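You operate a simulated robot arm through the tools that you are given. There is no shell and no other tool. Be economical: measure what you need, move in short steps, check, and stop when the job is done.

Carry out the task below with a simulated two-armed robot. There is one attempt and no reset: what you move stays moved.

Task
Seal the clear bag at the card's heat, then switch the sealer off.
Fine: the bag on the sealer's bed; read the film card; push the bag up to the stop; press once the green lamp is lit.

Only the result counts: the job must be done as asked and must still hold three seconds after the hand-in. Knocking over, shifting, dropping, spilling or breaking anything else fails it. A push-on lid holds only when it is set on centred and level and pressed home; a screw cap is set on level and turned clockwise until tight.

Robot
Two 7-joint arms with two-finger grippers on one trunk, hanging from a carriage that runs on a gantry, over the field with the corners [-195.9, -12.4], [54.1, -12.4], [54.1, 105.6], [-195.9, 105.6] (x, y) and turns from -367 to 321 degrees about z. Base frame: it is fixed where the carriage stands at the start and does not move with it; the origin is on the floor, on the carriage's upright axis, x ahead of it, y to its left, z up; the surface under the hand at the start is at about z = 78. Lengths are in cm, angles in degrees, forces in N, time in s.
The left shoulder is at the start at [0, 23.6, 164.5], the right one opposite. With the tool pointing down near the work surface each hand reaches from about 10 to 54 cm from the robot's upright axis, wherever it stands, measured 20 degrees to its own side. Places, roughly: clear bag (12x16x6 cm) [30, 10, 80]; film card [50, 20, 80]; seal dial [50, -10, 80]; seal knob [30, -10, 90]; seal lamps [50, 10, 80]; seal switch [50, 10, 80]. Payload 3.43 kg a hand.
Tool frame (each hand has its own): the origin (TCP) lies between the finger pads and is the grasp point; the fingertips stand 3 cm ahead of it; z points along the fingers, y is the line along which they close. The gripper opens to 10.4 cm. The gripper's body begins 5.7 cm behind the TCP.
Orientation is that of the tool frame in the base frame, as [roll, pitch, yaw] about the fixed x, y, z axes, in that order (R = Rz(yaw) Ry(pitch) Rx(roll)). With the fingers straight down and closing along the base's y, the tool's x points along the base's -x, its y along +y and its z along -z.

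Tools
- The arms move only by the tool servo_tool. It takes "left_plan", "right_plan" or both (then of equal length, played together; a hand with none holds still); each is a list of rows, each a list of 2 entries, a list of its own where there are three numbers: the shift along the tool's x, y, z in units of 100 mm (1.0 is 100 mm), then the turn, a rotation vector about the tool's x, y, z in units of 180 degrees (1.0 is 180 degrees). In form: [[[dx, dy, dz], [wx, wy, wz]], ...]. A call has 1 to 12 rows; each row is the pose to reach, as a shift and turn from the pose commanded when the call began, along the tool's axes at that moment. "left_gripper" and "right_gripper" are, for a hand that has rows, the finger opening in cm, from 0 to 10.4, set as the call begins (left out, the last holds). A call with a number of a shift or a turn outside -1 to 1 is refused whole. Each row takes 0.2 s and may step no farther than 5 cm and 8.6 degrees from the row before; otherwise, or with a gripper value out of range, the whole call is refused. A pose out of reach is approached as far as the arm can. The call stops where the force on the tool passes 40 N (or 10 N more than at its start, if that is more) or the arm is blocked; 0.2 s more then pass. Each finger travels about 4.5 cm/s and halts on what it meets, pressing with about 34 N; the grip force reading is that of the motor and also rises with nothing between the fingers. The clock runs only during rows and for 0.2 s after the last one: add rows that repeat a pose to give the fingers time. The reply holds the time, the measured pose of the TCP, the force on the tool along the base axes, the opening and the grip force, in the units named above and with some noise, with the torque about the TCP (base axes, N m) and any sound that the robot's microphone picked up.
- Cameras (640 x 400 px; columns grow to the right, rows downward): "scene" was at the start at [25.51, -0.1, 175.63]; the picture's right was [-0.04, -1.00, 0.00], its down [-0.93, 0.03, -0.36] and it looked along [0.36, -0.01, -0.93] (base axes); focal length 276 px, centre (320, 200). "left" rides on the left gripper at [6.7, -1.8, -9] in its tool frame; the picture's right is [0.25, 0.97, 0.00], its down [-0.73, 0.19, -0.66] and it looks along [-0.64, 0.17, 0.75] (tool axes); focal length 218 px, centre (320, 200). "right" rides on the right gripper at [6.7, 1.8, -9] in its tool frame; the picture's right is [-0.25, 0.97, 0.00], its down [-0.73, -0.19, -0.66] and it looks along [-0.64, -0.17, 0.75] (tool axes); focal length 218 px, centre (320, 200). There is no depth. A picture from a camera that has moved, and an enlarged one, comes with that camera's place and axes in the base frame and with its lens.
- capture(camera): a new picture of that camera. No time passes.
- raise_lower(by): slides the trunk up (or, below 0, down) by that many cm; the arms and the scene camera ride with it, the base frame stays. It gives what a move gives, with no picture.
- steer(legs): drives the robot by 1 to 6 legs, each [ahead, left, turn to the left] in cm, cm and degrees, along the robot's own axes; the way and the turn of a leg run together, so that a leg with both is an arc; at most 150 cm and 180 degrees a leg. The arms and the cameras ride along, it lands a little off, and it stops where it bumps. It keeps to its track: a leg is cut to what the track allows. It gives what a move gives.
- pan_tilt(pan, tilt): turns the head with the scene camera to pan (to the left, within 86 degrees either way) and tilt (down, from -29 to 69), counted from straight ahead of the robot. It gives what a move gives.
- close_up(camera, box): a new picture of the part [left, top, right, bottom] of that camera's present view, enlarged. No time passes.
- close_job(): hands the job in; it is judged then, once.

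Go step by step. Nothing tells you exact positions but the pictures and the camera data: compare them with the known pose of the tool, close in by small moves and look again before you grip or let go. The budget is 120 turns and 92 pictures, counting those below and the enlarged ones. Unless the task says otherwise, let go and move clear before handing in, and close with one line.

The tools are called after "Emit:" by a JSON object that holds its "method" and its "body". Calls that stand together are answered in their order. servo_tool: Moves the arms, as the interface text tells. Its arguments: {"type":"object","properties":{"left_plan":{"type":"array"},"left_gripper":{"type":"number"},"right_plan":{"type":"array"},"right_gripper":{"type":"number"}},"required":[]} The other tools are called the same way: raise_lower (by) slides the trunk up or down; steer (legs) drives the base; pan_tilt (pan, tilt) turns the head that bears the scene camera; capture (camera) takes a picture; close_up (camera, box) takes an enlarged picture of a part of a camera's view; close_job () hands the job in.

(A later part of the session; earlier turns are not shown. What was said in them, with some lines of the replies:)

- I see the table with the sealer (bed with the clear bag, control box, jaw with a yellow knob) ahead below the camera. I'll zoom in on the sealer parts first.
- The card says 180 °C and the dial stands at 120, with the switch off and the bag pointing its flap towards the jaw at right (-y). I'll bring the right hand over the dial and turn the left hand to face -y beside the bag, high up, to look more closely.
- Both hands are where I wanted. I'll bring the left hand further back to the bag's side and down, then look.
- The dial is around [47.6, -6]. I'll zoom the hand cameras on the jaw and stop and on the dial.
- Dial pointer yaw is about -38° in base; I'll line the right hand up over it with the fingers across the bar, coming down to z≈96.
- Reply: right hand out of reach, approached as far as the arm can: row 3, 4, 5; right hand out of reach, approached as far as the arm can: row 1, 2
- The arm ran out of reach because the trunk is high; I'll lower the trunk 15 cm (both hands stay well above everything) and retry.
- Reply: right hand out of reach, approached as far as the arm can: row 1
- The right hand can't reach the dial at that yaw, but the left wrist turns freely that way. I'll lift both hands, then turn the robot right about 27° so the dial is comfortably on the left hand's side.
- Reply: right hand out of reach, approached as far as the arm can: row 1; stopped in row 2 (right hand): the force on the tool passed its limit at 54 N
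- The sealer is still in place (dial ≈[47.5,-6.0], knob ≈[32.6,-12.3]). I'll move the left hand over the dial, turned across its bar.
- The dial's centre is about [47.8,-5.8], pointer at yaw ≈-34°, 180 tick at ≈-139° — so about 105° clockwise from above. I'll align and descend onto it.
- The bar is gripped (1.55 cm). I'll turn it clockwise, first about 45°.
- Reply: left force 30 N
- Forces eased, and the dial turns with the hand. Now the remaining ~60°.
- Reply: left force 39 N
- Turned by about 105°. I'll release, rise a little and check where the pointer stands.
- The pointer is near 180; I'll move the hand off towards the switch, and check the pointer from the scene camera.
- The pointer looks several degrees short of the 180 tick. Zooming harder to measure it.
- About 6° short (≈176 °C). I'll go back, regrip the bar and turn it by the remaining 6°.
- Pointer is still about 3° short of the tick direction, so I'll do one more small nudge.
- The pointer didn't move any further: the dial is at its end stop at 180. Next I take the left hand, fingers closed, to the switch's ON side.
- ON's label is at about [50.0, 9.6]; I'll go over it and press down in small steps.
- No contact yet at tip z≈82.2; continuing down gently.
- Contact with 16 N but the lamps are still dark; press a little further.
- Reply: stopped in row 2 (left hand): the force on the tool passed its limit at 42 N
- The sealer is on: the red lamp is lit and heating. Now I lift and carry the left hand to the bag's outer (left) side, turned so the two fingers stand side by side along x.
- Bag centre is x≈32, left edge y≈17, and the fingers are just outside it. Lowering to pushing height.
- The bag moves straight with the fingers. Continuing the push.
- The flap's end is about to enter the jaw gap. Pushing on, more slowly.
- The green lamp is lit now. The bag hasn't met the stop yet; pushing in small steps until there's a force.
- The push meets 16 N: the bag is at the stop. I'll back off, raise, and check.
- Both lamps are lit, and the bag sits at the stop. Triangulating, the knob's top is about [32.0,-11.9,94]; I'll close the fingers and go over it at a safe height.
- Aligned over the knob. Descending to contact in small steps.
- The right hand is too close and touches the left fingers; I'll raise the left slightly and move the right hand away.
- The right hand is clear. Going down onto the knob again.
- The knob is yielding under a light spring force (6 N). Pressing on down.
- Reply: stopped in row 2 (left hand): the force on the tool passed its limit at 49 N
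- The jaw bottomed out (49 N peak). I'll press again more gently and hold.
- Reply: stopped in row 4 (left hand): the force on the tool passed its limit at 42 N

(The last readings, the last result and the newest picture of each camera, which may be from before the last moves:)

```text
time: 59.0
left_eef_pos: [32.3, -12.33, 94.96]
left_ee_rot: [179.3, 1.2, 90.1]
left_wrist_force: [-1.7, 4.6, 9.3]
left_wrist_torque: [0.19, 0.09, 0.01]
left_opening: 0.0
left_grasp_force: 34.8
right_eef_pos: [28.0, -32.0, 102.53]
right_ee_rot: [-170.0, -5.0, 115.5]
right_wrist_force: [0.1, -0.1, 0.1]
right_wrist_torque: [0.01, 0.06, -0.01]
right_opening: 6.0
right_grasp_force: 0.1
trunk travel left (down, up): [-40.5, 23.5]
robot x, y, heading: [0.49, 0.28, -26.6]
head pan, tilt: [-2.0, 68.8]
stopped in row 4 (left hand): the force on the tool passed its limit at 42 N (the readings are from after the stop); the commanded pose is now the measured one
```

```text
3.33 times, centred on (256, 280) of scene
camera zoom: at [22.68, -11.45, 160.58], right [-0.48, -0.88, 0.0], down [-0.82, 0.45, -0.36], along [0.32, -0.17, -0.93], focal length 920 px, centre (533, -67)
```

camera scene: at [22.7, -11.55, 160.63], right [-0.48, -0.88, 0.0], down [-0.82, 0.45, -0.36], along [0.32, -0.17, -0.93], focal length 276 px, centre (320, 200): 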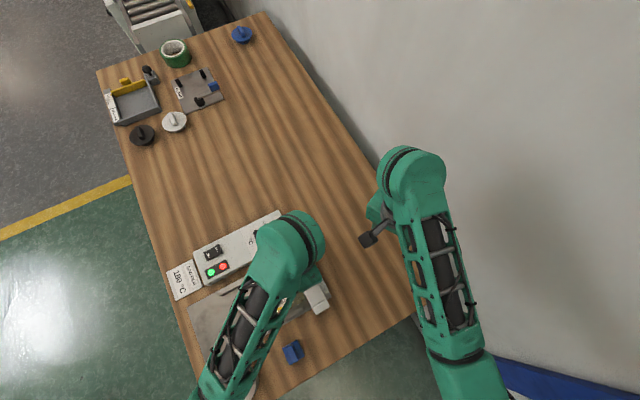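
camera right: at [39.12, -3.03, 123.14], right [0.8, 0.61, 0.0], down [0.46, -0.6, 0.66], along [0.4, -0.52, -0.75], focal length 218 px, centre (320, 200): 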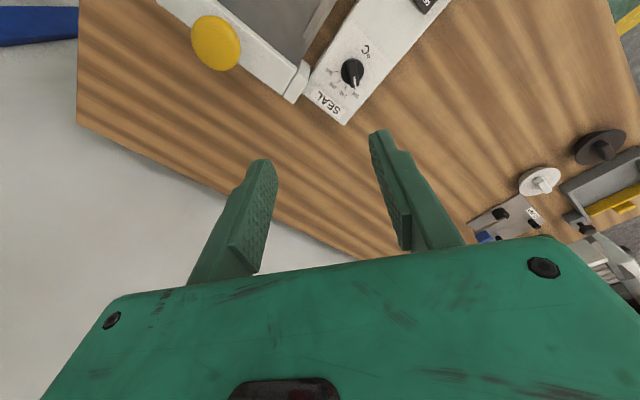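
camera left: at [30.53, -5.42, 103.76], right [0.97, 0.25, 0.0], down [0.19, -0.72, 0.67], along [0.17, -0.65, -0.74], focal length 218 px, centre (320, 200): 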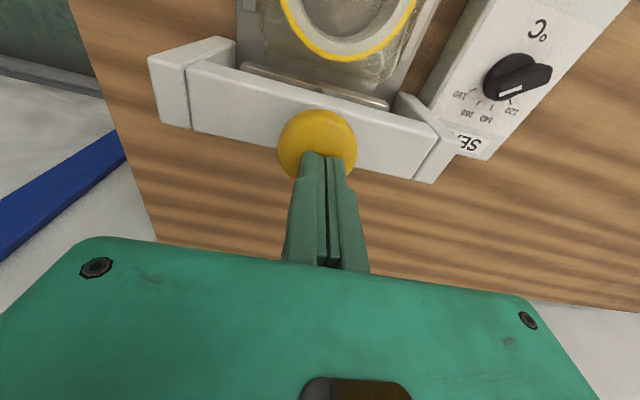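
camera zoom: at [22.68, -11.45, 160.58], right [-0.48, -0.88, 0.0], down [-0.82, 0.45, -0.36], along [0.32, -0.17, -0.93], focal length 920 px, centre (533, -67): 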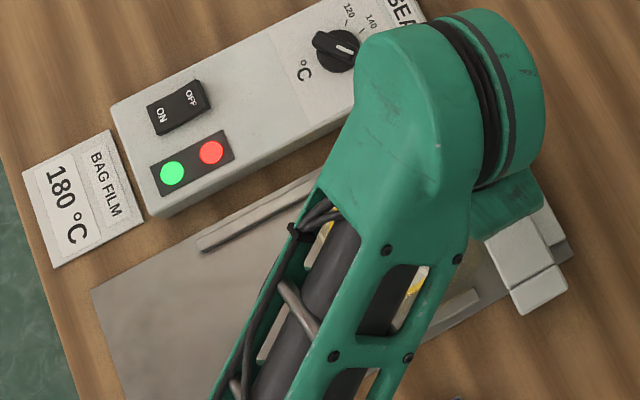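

The seal bar is at the bottom of its travel (≈94.9). I'll hold it there at moderate force for several seconds.

Emit:
{"method": "servo_tool", "body": {"left_plan": [[[0, 0, 0.005], [0, 0, 0]], [[0, 0, 0.01], [0, 0, 0]], [[0, 0, 0.014], [0, 0, 0]], [[0, 0, 0.014], [0, 0, 0]], [[0, 0, 0.014], [0, 0, 0]], [[0, 0, 0.014], [0, 0, 0]], [[0, 0, 0.014], [0, 0, 0]], [[0, 0, 0.014], [0, 0, 0]], [[0, 0, 0.014], [0, 0, 0]], [[0, 0, 0.014], [0, 0, 0]], [[0, 0, 0.014], [0, 0, 0]], [[0, 0, 0.014], [0, 0, 0]]]}}

Emit:
{"method": "close_up", "body": {"camera": "scene", "box": [160, 220, 352, 340]}}

```text
time: 60.6
left_eef_pos: [32.44, -12.4, 94.92]
left_ee_rot: [179.3, 1.4, 90.1]
left_wrist_force: [-1.8, 4.9, 10.2]
left_wrist_torque: [0.18, 0.04, 0.03]
left_opening: 0.61
left_grasp_force: 34.8
right_eef_pos: [28.2, -31.91, 102.51]
right_ee_rot: [-170.0, -5.1, 115.4]
right_wrist_force: [-0.1, 0.1, 0.1]
right_wrist_torque: [0.01, -0.02, 0.02]
right_opening: 6.01
right_grasp_force: 0.0
trunk travel left (down, up): [-40.5, 23.5]
robot x, y, heading: [0.39, -0.31, -26.4]
head pan, tilt: [-2.0, 68.8]
stopped in row 8 (left hand): the force on the tool passed its limit at 40 N (the readings are from after the stop); the commanded pose is now the measured one
```

```text
3.33 times, centred on (256, 280) of scene
camera zoom: at [22.68, -11.45, 160.57], right [-0.48, -0.88, 0.0], down [-0.82, 0.45, -0.36], along [0.32, -0.17, -0.93], focal length 920 px, centre (533, -67)
```

zoom: 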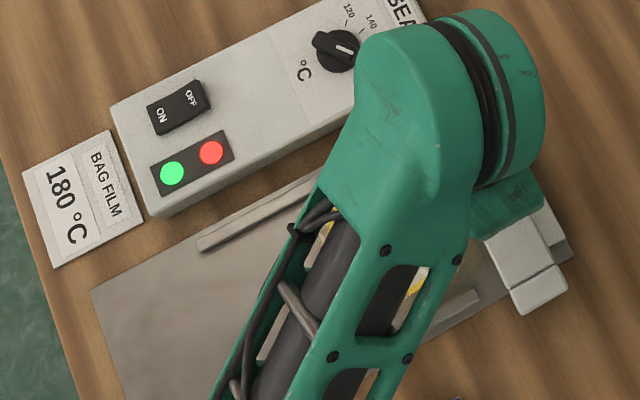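

Emit:
{"method": "servo_tool", "body": {"left_plan": [[[0, 0, 0.004], [0, 0, 0]], [[0, 0, 0.006], [0, 0, 0]], [[0, 0, 0.006], [0, 0, 0]], [[0, 0, 0.006], [0, 0, 0]], [[0, 0, 0.006], [0, 0, 0]], [[0, 0, 0.006], [0, 0, 0]], [[0, 0, 0.006], [0, 0, 0]], [[0, 0, 0.006], [0, 0, 0]], [[0, 0, 0.006], [0, 0, 0]], [[0, 0, 0.006], [0, 0, 0]], [[0, 0, 0.006], [0, 0, 0]], [[0, 0, 0.006], [0, 0, 0]]]}}

```text
time: 63.2
left_eef_pos: [32.38, -12.46, 94.9]
left_ee_rot: [179.3, 1.5, 90.1]
left_wrist_force: [-8.4, 7.8, 37.6]
left_wrist_torque: [0.56, 0.24, 0.1]
left_opening: 0.63
left_grasp_force: 34.3
right_eef_pos: [28.19, -32.0, 102.62]
right_ee_rot: [-170.0, -5.1, 115.3]
right_wrist_force: [0.0, -0.2, 0.1]
right_wrist_torque: [0.02, -0.02, 0.03]
right_opening: 5.99
right_grasp_force: 0.1
trunk travel left (down, up): [-40.5, 23.5]
robot x, y, heading: [0.11, 0.06, -26.4]
head pan, tilt: [-2.0, 68.8]
```

Held 2.6 s at up to 38 N. Looking at the jaw state before releasing.

Emit:
{"method": "close_up", "body": {"camera": "left", "box": [200, 40, 440, 190]}}

Emit:
{"method": "close_up", "body": {"camera": "scene", "box": [160, 220, 352, 340]}}

```text
2.67 times, centred on (320, 115) of left
camera zoom: at [30.56, -5.51, 103.65], right [0.97, 0.25, 0.01], down [0.18, -0.71, 0.68], along [0.18, -0.65, -0.74], focal length 582 px, centre (320, 427)
```

zoom: 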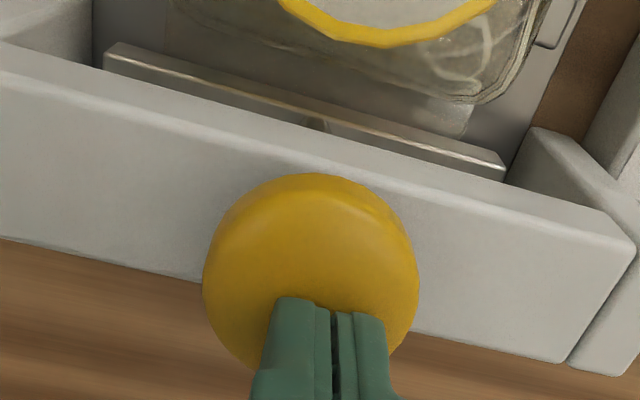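

```text
3.33 times, centred on (256, 280) of scene
camera zoom: at [22.69, -11.45, 160.64], right [-0.48, -0.88, 0.0], down [-0.82, 0.45, -0.36], along [0.32, -0.17, -0.93], focal length 920 px, centre (533, -67)
```

zoom: 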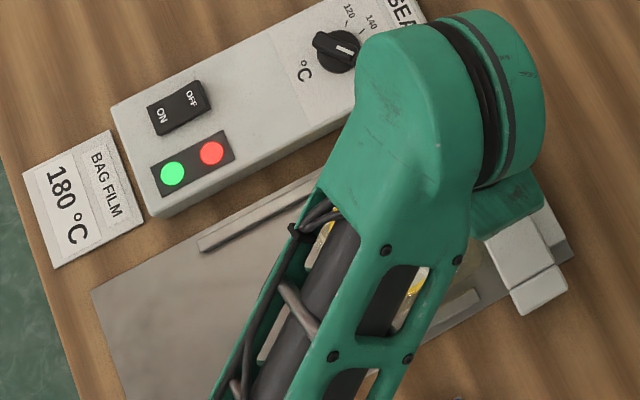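

Emit:
{"method": "servo_tool", "body": {"left_plan": [[[0, 0, -0.1], [0, 0, 0]], [[0, 0, -0.3], [0, 0, 0]], [[0, 0, -0.6], [0, 0, 0]], [[0.1, 0, -0.9], [0, 0, 0]], [[0.4, 0.1, -0.9], [0, 0, 0]], [[0.8, 0.2, -0.9], [0, 0, 0]], [[0.95, 0.3, -0.9], [0, 0, 0]]]}}

Emit:
{"method": "close_up", "body": {"camera": "left", "box": [160, 60, 480, 260]}}

Emit:
{"method": "close_up", "body": {"camera": "scene", "box": [160, 220, 352, 340]}}

```text
time: 64.8
left_eef_pos: [35.35, -2.84, 103.61]
left_ee_rot: [179.4, 1.2, 90.0]
left_wrist_force: [-0.2, 0.3, 1.1]
left_wrist_torque: [0.01, -0.01, 0.0]
left_opening: 0.0
left_grasp_force: 35.1
right_eef_pos: [28.14, -32.04, 102.39]
right_ee_rot: [-170.0, -5.0, 115.4]
right_wrist_force: [-0.2, 0.4, 0.1]
right_wrist_torque: [0.03, -0.02, -0.02]
right_opening: 6.0
right_grasp_force: 0.1
trunk travel left (down, up): [-40.5, 23.5]
robot x, y, heading: [0.1, -0.26, -26.7]
head pan, tilt: [-2.0, 68.8]
```

```text
2.00 times, centred on (320, 160) of left
camera zoom: at [33.61, 4.02, 112.4], right [0.97, 0.25, 0.0], down [0.18, -0.71, 0.68], along [0.17, -0.65, -0.74], focal length 436 px, centre (320, 280)
```

zoom: 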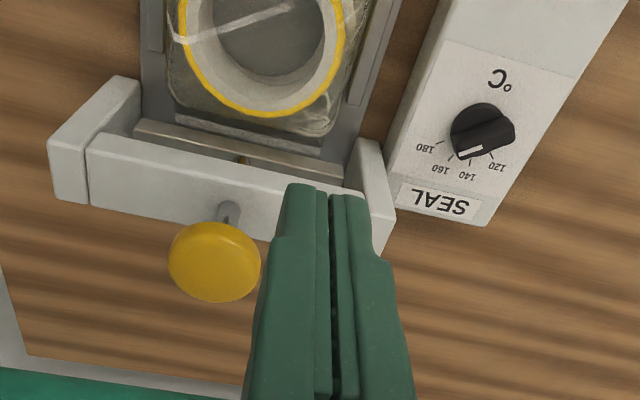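

```text
3.33 times, centred on (256, 280) of scene
camera zoom: at [22.68, -11.5, 160.63], right [-0.48, -0.88, 0.0], down [-0.82, 0.45, -0.36], along [0.32, -0.17, -0.93], focal length 920 px, centre (533, -67)
```

zoom: 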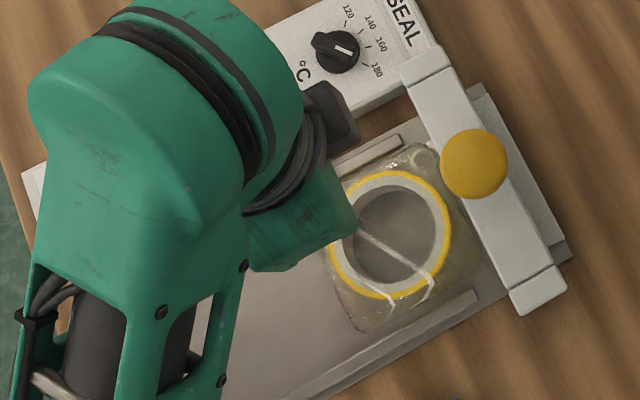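

The knob sprang back up. I'll re-check the dial and look for the seal while here.

Emit:
{"method": "close_up", "body": {"camera": "scene", "box": [248, 222, 280, 242]}}

Emit:
{"method": "close_up", "body": {"camera": "left", "box": [210, 100, 370, 200]}}

```text
16.00 times, centred on (264, 232) of scene
camera zoom: at [22.68, -11.5, 160.63], right [-0.48, -0.88, 0.0], down [-0.82, 0.45, -0.36], along [0.32, -0.17, -0.93], focal length 4417 px, centre (1216, -312)
```

zoom: 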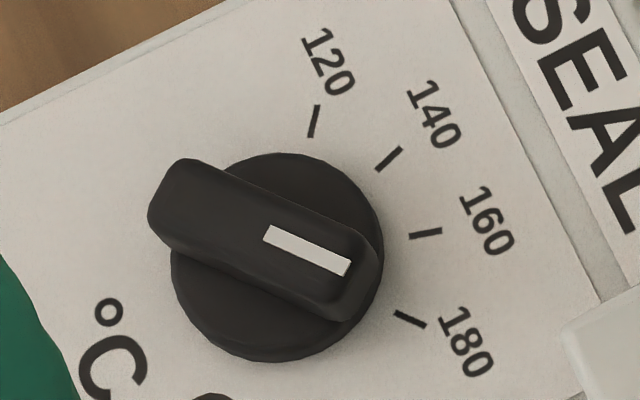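

```text
4.00 times, centred on (290, 150) of left
camera zoom: at [33.61, 4.02, 112.4], right [0.97, 0.25, 0.0], down [0.18, -0.71, 0.68], along [0.17, -0.65, -0.74], focal length 873 px, centre (440, 400)
```

zoom: 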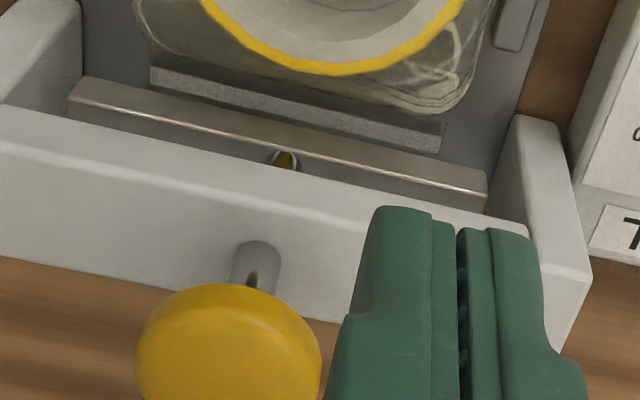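

A pale seal strip is now visible across the flap: the bag is sealed, and the dial is still at 180. Next, switch off: moving the left hand over the OFF side at [50, 6.6].

Emit:
{"method": "servo_tool", "body": {"left_plan": [[[0.25, 0.3, 0], [0, 0, 0]], [[0.5, 0.6, 0], [0, 0, 0]], [[0.75, 0.9, 0.0], [0, 0, 0]], [[0.93, 1.0, 0.2], [0, 0, 0]], [[0.93, 1.0, 0.6], [0, 0, 0]]]}}

Emit:
{"method": "servo_tool", "body": {"left_plan": [[[0, 0.25, 0.1], [0, 0, 0]], [[0, 0.465, 0.3], [0, 0, 0]], [[0, 0.465, 0.6], [0, 0, 0]]]}}

Emit:
{"method": "capture", "body": {"camera": "left"}}

```text
time: 66.0
left_eef_pos: [45.18, 6.59, 97.23]
left_ee_rot: [179.3, 1.3, 90.1]
left_wrist_force: [0.3, 0.4, -0.1]
left_wrist_torque: [0.01, 0.02, -0.01]
left_opening: 0.0
left_grasp_force: 34.5
right_eef_pos: [28.23, -32.05, 102.52]
right_ee_rot: [-170.1, -4.9, 115.4]
right_wrist_force: [-0.1, 0.3, -0.2]
right_wrist_torque: [-0.02, 0.03, -0.01]
right_opening: 5.99
right_grasp_force: 0.1
trunk travel left (down, up): [-40.5, 23.5]
robot x, y, heading: [-0.23, 0.19, -26.3]
head pan, tilt: [-2.0, 68.8]
```

```text
time: 66.8
left_eef_pos: [49.98, 6.29, 91.49]
left_ee_rot: [179.3, 1.4, 90.2]
left_wrist_force: [0.2, 0.1, -0.4]
left_wrist_torque: [0.03, -0.03, -0.03]
left_opening: 0.0
left_grasp_force: 34.8
right_eef_pos: [27.98, -32.12, 102.48]
right_ee_rot: [-169.9, -5.1, 115.4]
right_wrist_force: [-0.3, 0.1, -0.3]
right_wrist_torque: [-0.01, 0.02, 0.01]
right_opening: 6.01
right_grasp_force: 0.0
trunk travel left (down, up): [-40.5, 23.5]
robot x, y, heading: [-0.01, 0.13, -26.7]
head pan, tilt: [-2.0, 68.8]
```

```text
26 pictures are left
camera left: at [48.19, 13.15, 100.33], right [0.97, 0.25, 0.0], down [0.19, -0.71, 0.68], along [0.17, -0.65, -0.74], focal length 218 px, centre (320, 200)
```

left: 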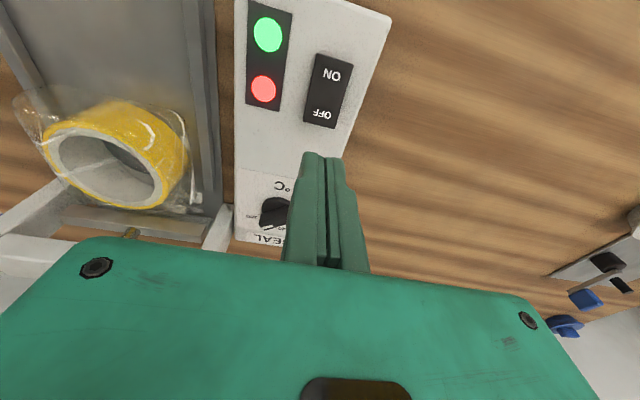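

Lined up on OFF. Pressing down.

Emit:
{"method": "servo_tool", "body": {"left_plan": [[[0.01, 0, 0.3], [0, 0, 0]], [[0.01, 0, 0.55], [0, 0, 0]], [[0.01, 0, 0.6], [0, 0, 0]], [[0.01, 0, 0.63], [0, 0, 0]], [[0.01, 0, 0.66], [0, 0, 0]], [[0.01, 0, 0.69], [0, 0, 0]], [[0.01, 0, 0.71], [0, 0, 0]], [[0.01, 0, 0.73], [0, 0, 0]]]}}

Emit:
{"method": "capture", "body": {"camera": "left"}}

```text
time: 68.6
left_eef_pos: [50.32, 6.18, 84.54]
left_ee_rot: [179.1, 1.5, 90.0]
left_wrist_force: [-11.8, 1.8, 36.6]
left_wrist_torque: [0.42, 0.31, 0.16]
left_opening: 0.61
left_grasp_force: 34.8
right_eef_pos: [28.19, -32.08, 102.74]
right_ee_rot: [-169.9, -5.0, 115.4]
right_wrist_force: [0.7, 0.1, -0.1]
right_wrist_torque: [0.01, 0.01, -0.02]
right_opening: 6.0
right_grasp_force: 0.1
trunk travel left (down, up): [-40.5, 23.5]
robot x, y, heading: [0.06, 0.28, -26.6]
head pan, tilt: [-2.0, 68.8]
```

```text
25 pictures are left
camera left: at [48.45, 13.08, 93.36], right [0.97, 0.26, 0.01], down [0.18, -0.71, 0.68], along [0.18, -0.65, -0.73], focal length 218 px, centre (320, 200)
```

left: 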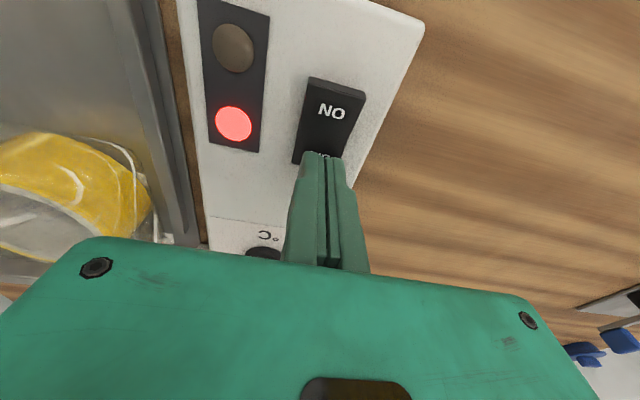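

Green went out but red still glows; a little more pressure, then lift and look.

Emit:
{"method": "servo_tool", "body": {"left_plan": [[[0, 0, 0.01], [0, 0, 0]], [[0, 0, 0.02], [0, 0, 0]], [[0, 0, 0.03], [0, 0, 0]]]}}

Emit:
{"method": "servo_tool", "body": {"left_plan": [[[0, 0, -0.3], [0, 0, 0]], [[0, 0, -0.7], [0, 0, 0]]]}}

Emit:
{"method": "close_up", "body": {"camera": "left", "box": [200, 0, 440, 150]}}

```text
time: 69.0
left_eef_pos: [50.43, 6.02, 84.64]
left_ee_rot: [178.8, 1.6, 90.1]
left_wrist_force: [-3.3, 1.2, 8.9]
left_wrist_torque: [0.18, 0.11, 0.07]
left_opening: 0.01
left_grasp_force: 34.6
right_eef_pos: [28.05, -32.1, 102.51]
right_ee_rot: [-170.0, -5.0, 115.4]
right_wrist_force: [0.2, -0.1, -0.2]
right_wrist_torque: [-0.02, -0.04, 0.02]
right_opening: 6.0
right_grasp_force: 0.1
trunk travel left (down, up): [-40.5, 23.5]
robot x, y, heading: [0.43, 0.13, -26.6]
head pan, tilt: [-2.0, 68.8]
stopped in row 1 (left hand): the force on the tool passed its limit at 52 N (the readings are from after the stop); the commanded pose is now the measured one
```

```text
time: 69.6
left_eef_pos: [50.25, 6.24, 91.32]
left_ee_rot: [179.1, 1.5, 90.1]
left_wrist_force: [0.2, 0.8, 0.4]
left_wrist_torque: [-0.03, -0.01, 0.01]
left_opening: 0.01
left_grasp_force: 34.6
right_eef_pos: [28.14, -32.08, 102.64]
right_ee_rot: [-170.0, -5.0, 115.4]
right_wrist_force: [-0.5, 0.7, -0.8]
right_wrist_torque: [0.01, 0.0, 0.0]
right_opening: 6.01
right_grasp_force: 0.2
trunk travel left (down, up): [-40.5, 23.5]
robot x, y, heading: [0.1, -0.09, -26.6]
head pan, tilt: [-2.0, 68.8]
```

```text
2.67 times, centred on (320, 75) of left
camera zoom: at [48.41, 13.16, 100.22], right [0.97, 0.26, 0.01], down [0.18, -0.71, 0.68], along [0.18, -0.66, -0.73], focal length 582 px, centre (320, 533)
```

zoom: 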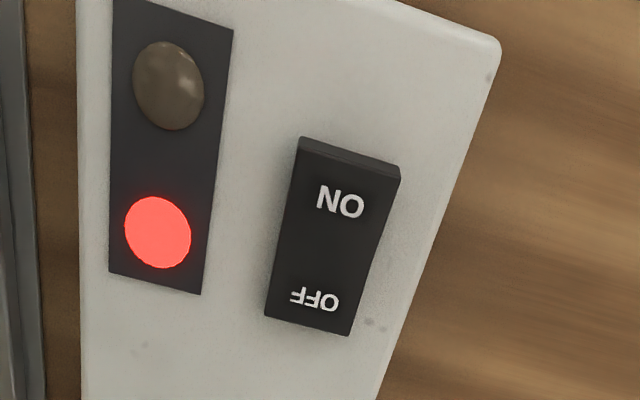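

Emit:
{"method": "servo_tool", "body": {"left_plan": [[[0.4, 0, -0.3], [0, 0, 0]], [[0.7, 0, -0.5], [0, 0, 0]], [[0.95, 0, -0.5], [0, 0, 0]], [[0.95, 0, -0.5], [0, 0, 0]]]}}

Emit:
{"method": "close_up", "body": {"camera": "scene", "box": [180, 205, 308, 285]}}

Emit:
{"method": "close_up", "body": {"camera": "scene", "box": [195, 240, 240, 280]}}

```text
time: 70.6
left_eef_pos: [50.17, 15.91, 96.15]
left_ee_rot: [179.0, 1.6, 90.1]
left_wrist_force: [0.6, 0.3, -0.7]
left_wrist_torque: [0.02, 0.01, 0.03]
left_opening: 0.0
left_grasp_force: 35.2
right_eef_pos: [28.23, -32.02, 102.52]
right_ee_rot: [-169.9, -4.9, 115.4]
right_wrist_force: [-0.2, 0.2, -0.6]
right_wrist_torque: [-0.06, 0.0, 0.01]
right_opening: 6.01
right_grasp_force: 0.1
trunk travel left (down, up): [-40.5, 23.5]
robot x, y, heading: [-0.12, 0.16, -26.6]
head pan, tilt: [-2.0, 68.8]
```

```text
5.00 times, centred on (244, 245) of scene
camera zoom: at [22.66, -11.5, 160.63], right [-0.48, -0.88, 0.0], down [-0.82, 0.45, -0.36], along [0.32, -0.17, -0.93], focal length 1380 px, centre (700, -25)
```

zoom: 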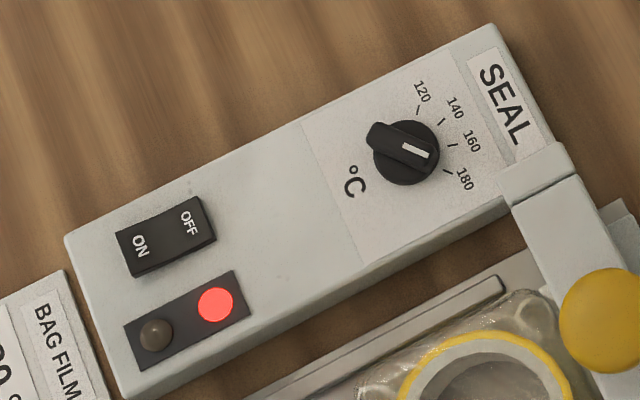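

```text
10.00 times, centred on (218, 260) of scene
camera zoom: at [22.66, -11.5, 160.63], right [-0.48, -0.88, 0.0], down [-0.82, 0.45, -0.36], along [0.32, -0.17, -0.93], focal length 2760 px, centre (1345, -400)
```

zoom: 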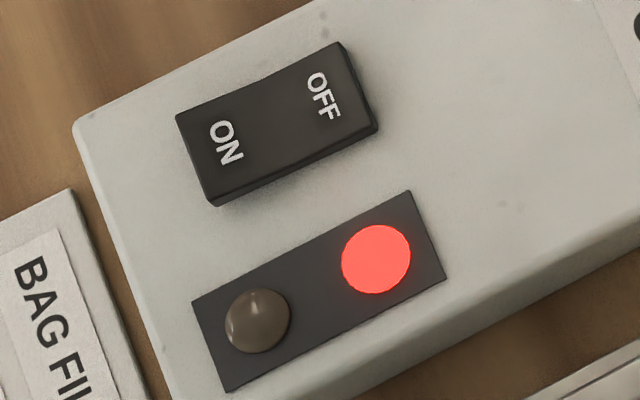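

The green is out, red still glows—either cooling-down indication or not off. I'll wait a few seconds and look again.

Emit:
{"method": "servo_tool", "body": {"left_plan": [[[0, 0, 0], [0, 0, 0]], [[0, 0, 0], [0, 0, 0]], [[0, 0, 0], [0, 0, 0]], [[0, 0, 0], [0, 0, 0]], [[0, 0, 0], [0, 0, 0]], [[0, 0, 0], [0, 0, 0]], [[0, 0, 0], [0, 0, 0]], [[0, 0, 0], [0, 0, 0]], [[0, 0, 0], [0, 0, 0]], [[0, 0, 0], [0, 0, 0]], [[0, 0, 0], [0, 0, 0]], [[0, 0, 0], [0, 0, 0]]]}}

Emit:
{"method": "servo_tool", "body": {"left_plan": [[[0, 0, 0], [0, 0, 0]], [[0, 0, 0], [0, 0, 0]], [[0, 0, 0], [0, 0, 0]], [[0, 0, 0], [0, 0, 0]], [[0, 0, 0], [0, 0, 0]], [[0, 0, 0], [0, 0, 0]], [[0, 0, 0], [0, 0, 0]], [[0, 0, 0], [0, 0, 0]], [[0, 0, 0], [0, 0, 0]], [[0, 0, 0], [0, 0, 0]], [[0, 0, 0], [0, 0, 0]], [[0, 0, 0], [0, 0, 0]]]}}

Emit:
{"method": "close_up", "body": {"camera": "scene", "box": [195, 240, 240, 280]}}

```text
time: 73.2
left_eef_pos: [50.11, 15.93, 96.16]
left_ee_rot: [179.0, 1.6, 90.1]
left_wrist_force: [-0.7, 0.2, -0.1]
left_wrist_torque: [-0.02, 0.01, -0.01]
left_opening: 0.0
left_grasp_force: 35.0
right_eef_pos: [28.14, -32.05, 102.49]
right_ee_rot: [-169.9, -5.0, 115.5]
right_wrist_force: [-0.2, -0.2, 0.3]
right_wrist_torque: [0.01, -0.02, -0.02]
right_opening: 6.0
right_grasp_force: 0.0
trunk travel left (down, up): [-40.5, 23.5]
robot x, y, heading: [-0.06, -0.11, -26.2]
head pan, tilt: [-2.0, 68.8]
```

```text
time: 75.8
left_eef_pos: [50.13, 15.78, 96.12]
left_ee_rot: [178.9, 1.5, 90.1]
left_wrist_force: [1.3, -0.5, -0.6]
left_wrist_torque: [0.0, 0.01, 0.06]
left_opening: 0.02
left_grasp_force: 34.9
right_eef_pos: [28.1, -32.1, 102.53]
right_ee_rot: [-170.1, -5.0, 115.4]
right_wrist_force: [-0.2, -0.1, -0.5]
right_wrist_torque: [-0.03, 0.0, 0.02]
right_opening: 6.01
right_grasp_force: 0.0
trunk travel left (down, up): [-40.5, 23.5]
robot x, y, heading: [0.12, 0.16, -26.8]
head pan, tilt: [-2.0, 68.8]
```

```text
10.00 times, centred on (218, 260) of scene
camera zoom: at [22.66, -11.49, 160.63], right [-0.48, -0.88, 0.0], down [-0.82, 0.45, -0.36], along [0.32, -0.17, -0.93], focal length 2760 px, centre (1345, -400)
```

zoom: 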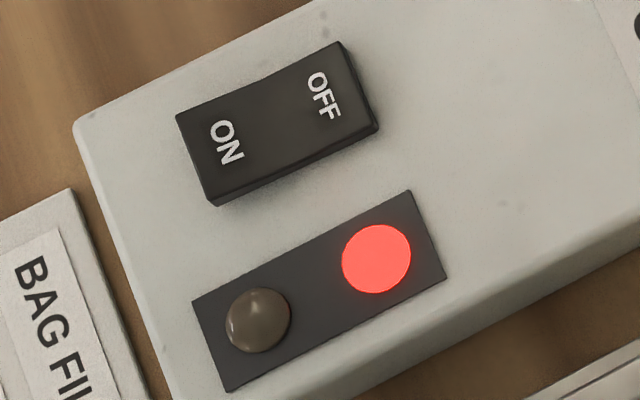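

Still the same; waiting longer to tell the two apart.

Emit:
{"method": "servo_tool", "body": {"left_plan": [[[0, 0, 0], [0, 0, 0]], [[0, 0, 0], [0, 0, 0]], [[0, 0, 0], [0, 0, 0]], [[0, 0, 0], [0, 0, 0]], [[0, 0, 0], [0, 0, 0]], [[0, 0, 0], [0, 0, 0]], [[0, 0, 0], [0, 0, 0]], [[0, 0, 0], [0, 0, 0]], [[0, 0, 0], [0, 0, 0]], [[0, 0, 0], [0, 0, 0]], [[0, 0, 0], [0, 0, 0]], [[0, 0, 0], [0, 0, 0]]]}}

Emit:
{"method": "servo_tool", "body": {"left_plan": [[[0, 0, 0], [0, 0, 0]], [[0, 0, 0], [0, 0, 0]], [[0, 0, 0], [0, 0, 0]], [[0, 0, 0], [0, 0, 0]], [[0, 0, 0], [0, 0, 0]], [[0, 0, 0], [0, 0, 0]], [[0, 0, 0], [0, 0, 0]], [[0, 0, 0], [0, 0, 0]], [[0, 0, 0], [0, 0, 0]], [[0, 0, 0], [0, 0, 0]], [[0, 0, 0], [0, 0, 0]], [[0, 0, 0], [0, 0, 0]]]}}

Emit:
{"method": "servo_tool", "body": {"left_plan": [[[0.1, 0, 0], [0, 0, 0]], [[0.2, 0, 0], [0, 0, 0]], [[0.3, 0, 0], [0, 0, 0]], [[0.3, 0, 0], [0, 0, 0]], [[0.3, 0, 0], [0, 0, 0]], [[0.3, 0, 0], [0, 0, 0]], [[0.3, 0, 0], [0, 0, 0]], [[0.3, 0, 0], [0, 0, 0]], [[0.3, 0, 0], [0, 0, 0]], [[0.3, 0, 0], [0, 0, 0]], [[0.3, 0, 0], [0, 0, 0]], [[0.3, 0, 0], [0, 0, 0]]]}}

Emit:
{"method": "close_up", "body": {"camera": "scene", "box": [195, 240, 240, 280]}}

Emit:
{"method": "close_up", "body": {"camera": "left", "box": [100, 0, 540, 275]}}

```text
time: 78.4
left_eef_pos: [50.16, 15.89, 96.1]
left_ee_rot: [179.0, 1.6, 90.1]
left_wrist_force: [0.1, -0.4, 0.4]
left_wrist_torque: [0.02, 0.01, 0.0]
left_opening: 0.03
left_grasp_force: 35.2
right_eef_pos: [28.32, -32.01, 102.48]
right_ee_rot: [-170.0, -5.1, 115.4]
right_wrist_force: [0.5, 0.2, -0.3]
right_wrist_torque: [0.0, -0.02, -0.03]
right_opening: 6.0
right_grasp_force: 0.1
trunk travel left (down, up): [-40.5, 23.5]
robot x, y, heading: [0.2, 0.26, -26.7]
head pan, tilt: [-2.0, 68.8]
```

```text
time: 81.0
left_eef_pos: [50.09, 15.81, 96.12]
left_ee_rot: [178.9, 1.6, 90.1]
left_wrist_force: [0.1, -0.5, -0.6]
left_wrist_torque: [-0.01, -0.03, 0.02]
left_opening: 0.0
left_grasp_force: 34.3
right_eef_pos: [28.18, -32.09, 102.51]
right_ee_rot: [-170.1, -5.0, 115.4]
right_wrist_force: [0.3, -1.0, 0.5]
right_wrist_torque: [0.01, -0.01, -0.02]
right_opening: 6.01
right_grasp_force: 0.1
trunk travel left (down, up): [-40.5, 23.5]
robot x, y, heading: [-0.18, -0.38, -26.6]
head pan, tilt: [-2.0, 68.8]
```

```text
time: 83.6
left_eef_pos: [50.16, 18.77, 95.94]
left_ee_rot: [179.0, 1.6, 90.0]
left_wrist_force: [-0.3, 0.0, 0.0]
left_wrist_torque: [0.0, 0.0, -0.04]
left_opening: 0.0
left_grasp_force: 34.3
right_eef_pos: [28.17, -32.02, 102.52]
right_ee_rot: [-170.0, -4.9, 115.4]
right_wrist_force: [0.4, 0.6, -0.1]
right_wrist_torque: [0.04, 0.02, -0.02]
right_opening: 6.01
right_grasp_force: 0.1
trunk travel left (down, up): [-40.5, 23.5]
robot x, y, heading: [0.29, 0.23, -26.7]
head pan, tilt: [-2.0, 68.8]
```

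```text
10.00 times, centred on (218, 260) of scene
camera zoom: at [22.66, -11.49, 160.63], right [-0.48, -0.88, 0.0], down [-0.82, 0.45, -0.36], along [0.32, -0.17, -0.93], focal length 2760 px, centre (1345, -400)
```

zoom: 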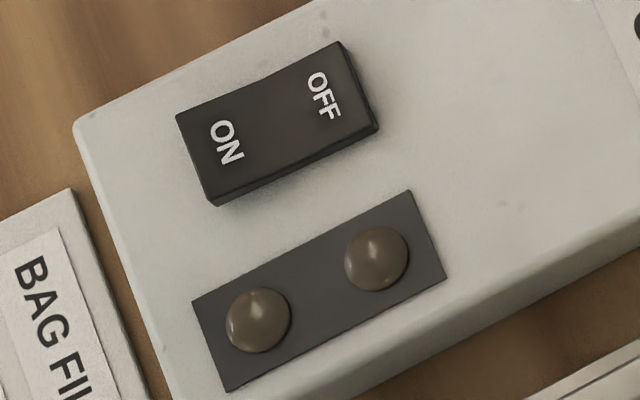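

```text
1.45 times, centred on (320, 138) of left
camera zoom: at [48.28, 25.77, 104.82], right [0.97, 0.26, 0.01], down [0.18, -0.71, 0.68], along [0.18, -0.66, -0.73], focal length 318 px, centre (320, 291)
```

zoom: 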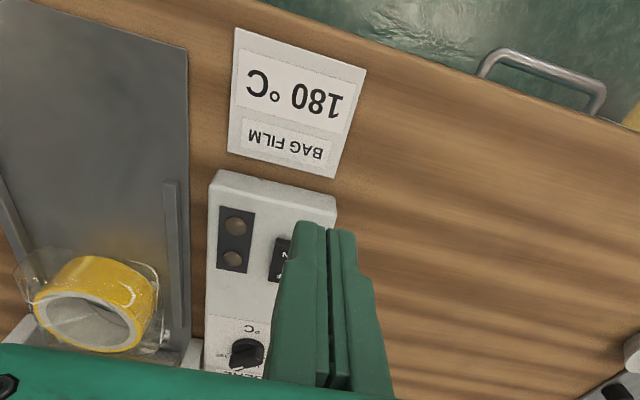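

Both lamps are now dark, so the sealer is off and red was just the cooling lamp. A final overview before handing in.

Emit:
{"method": "servo_tool", "body": {"left_plan": [[[0.2, 0, -0.3], [0, 0, 0]], [[0.3, 0, -0.6], [0, 0, 0]]]}}

Emit:
{"method": "close_up", "body": {"camera": "scene", "box": [160, 200, 400, 400]}}

```text
time: 84.2
left_eef_pos: [49.92, 21.94, 101.9]
left_ee_rot: [179.2, 1.6, 90.0]
left_wrist_force: [-1.0, 1.0, -0.7]
left_wrist_torque: [0.01, -0.01, 0.02]
left_opening: 0.01
left_grasp_force: 35.0
right_eef_pos: [28.12, -31.94, 102.49]
right_ee_rot: [-170.0, -5.0, 115.4]
right_wrist_force: [-0.5, -0.7, 0.0]
right_wrist_torque: [-0.03, 0.01, 0.01]
right_opening: 5.99
right_grasp_force: 0.0
trunk travel left (down, up): [-40.5, 23.5]
robot x, y, heading: [-0.25, -0.2, -26.5]
head pan, tilt: [-2.0, 68.8]
```

```text
2.00 times, centred on (280, 300) of scene
camera zoom: at [22.67, -11.48, 160.63], right [-0.48, -0.88, 0.0], down [-0.82, 0.45, -0.36], along [0.32, -0.17, -0.93], focal length 552 px, centre (400, 0)
```

zoom: 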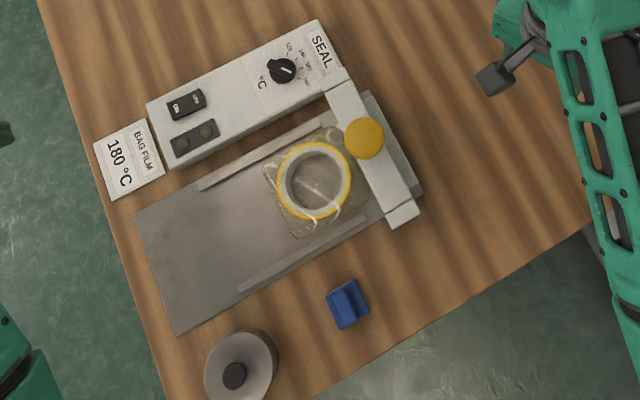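

Everything is in place: the bag is sealed at the stop, the sealer is off and both hands are clear. Handing in.

Emit:
{"method": "close_job", "body": {}}

```text
The job is handed in.
```

I sealed the clear bag with the dial at the card's 180 °C and switched the sealer off; the pale seal strip showed across the flap, and both lamps were dark at hand-in.
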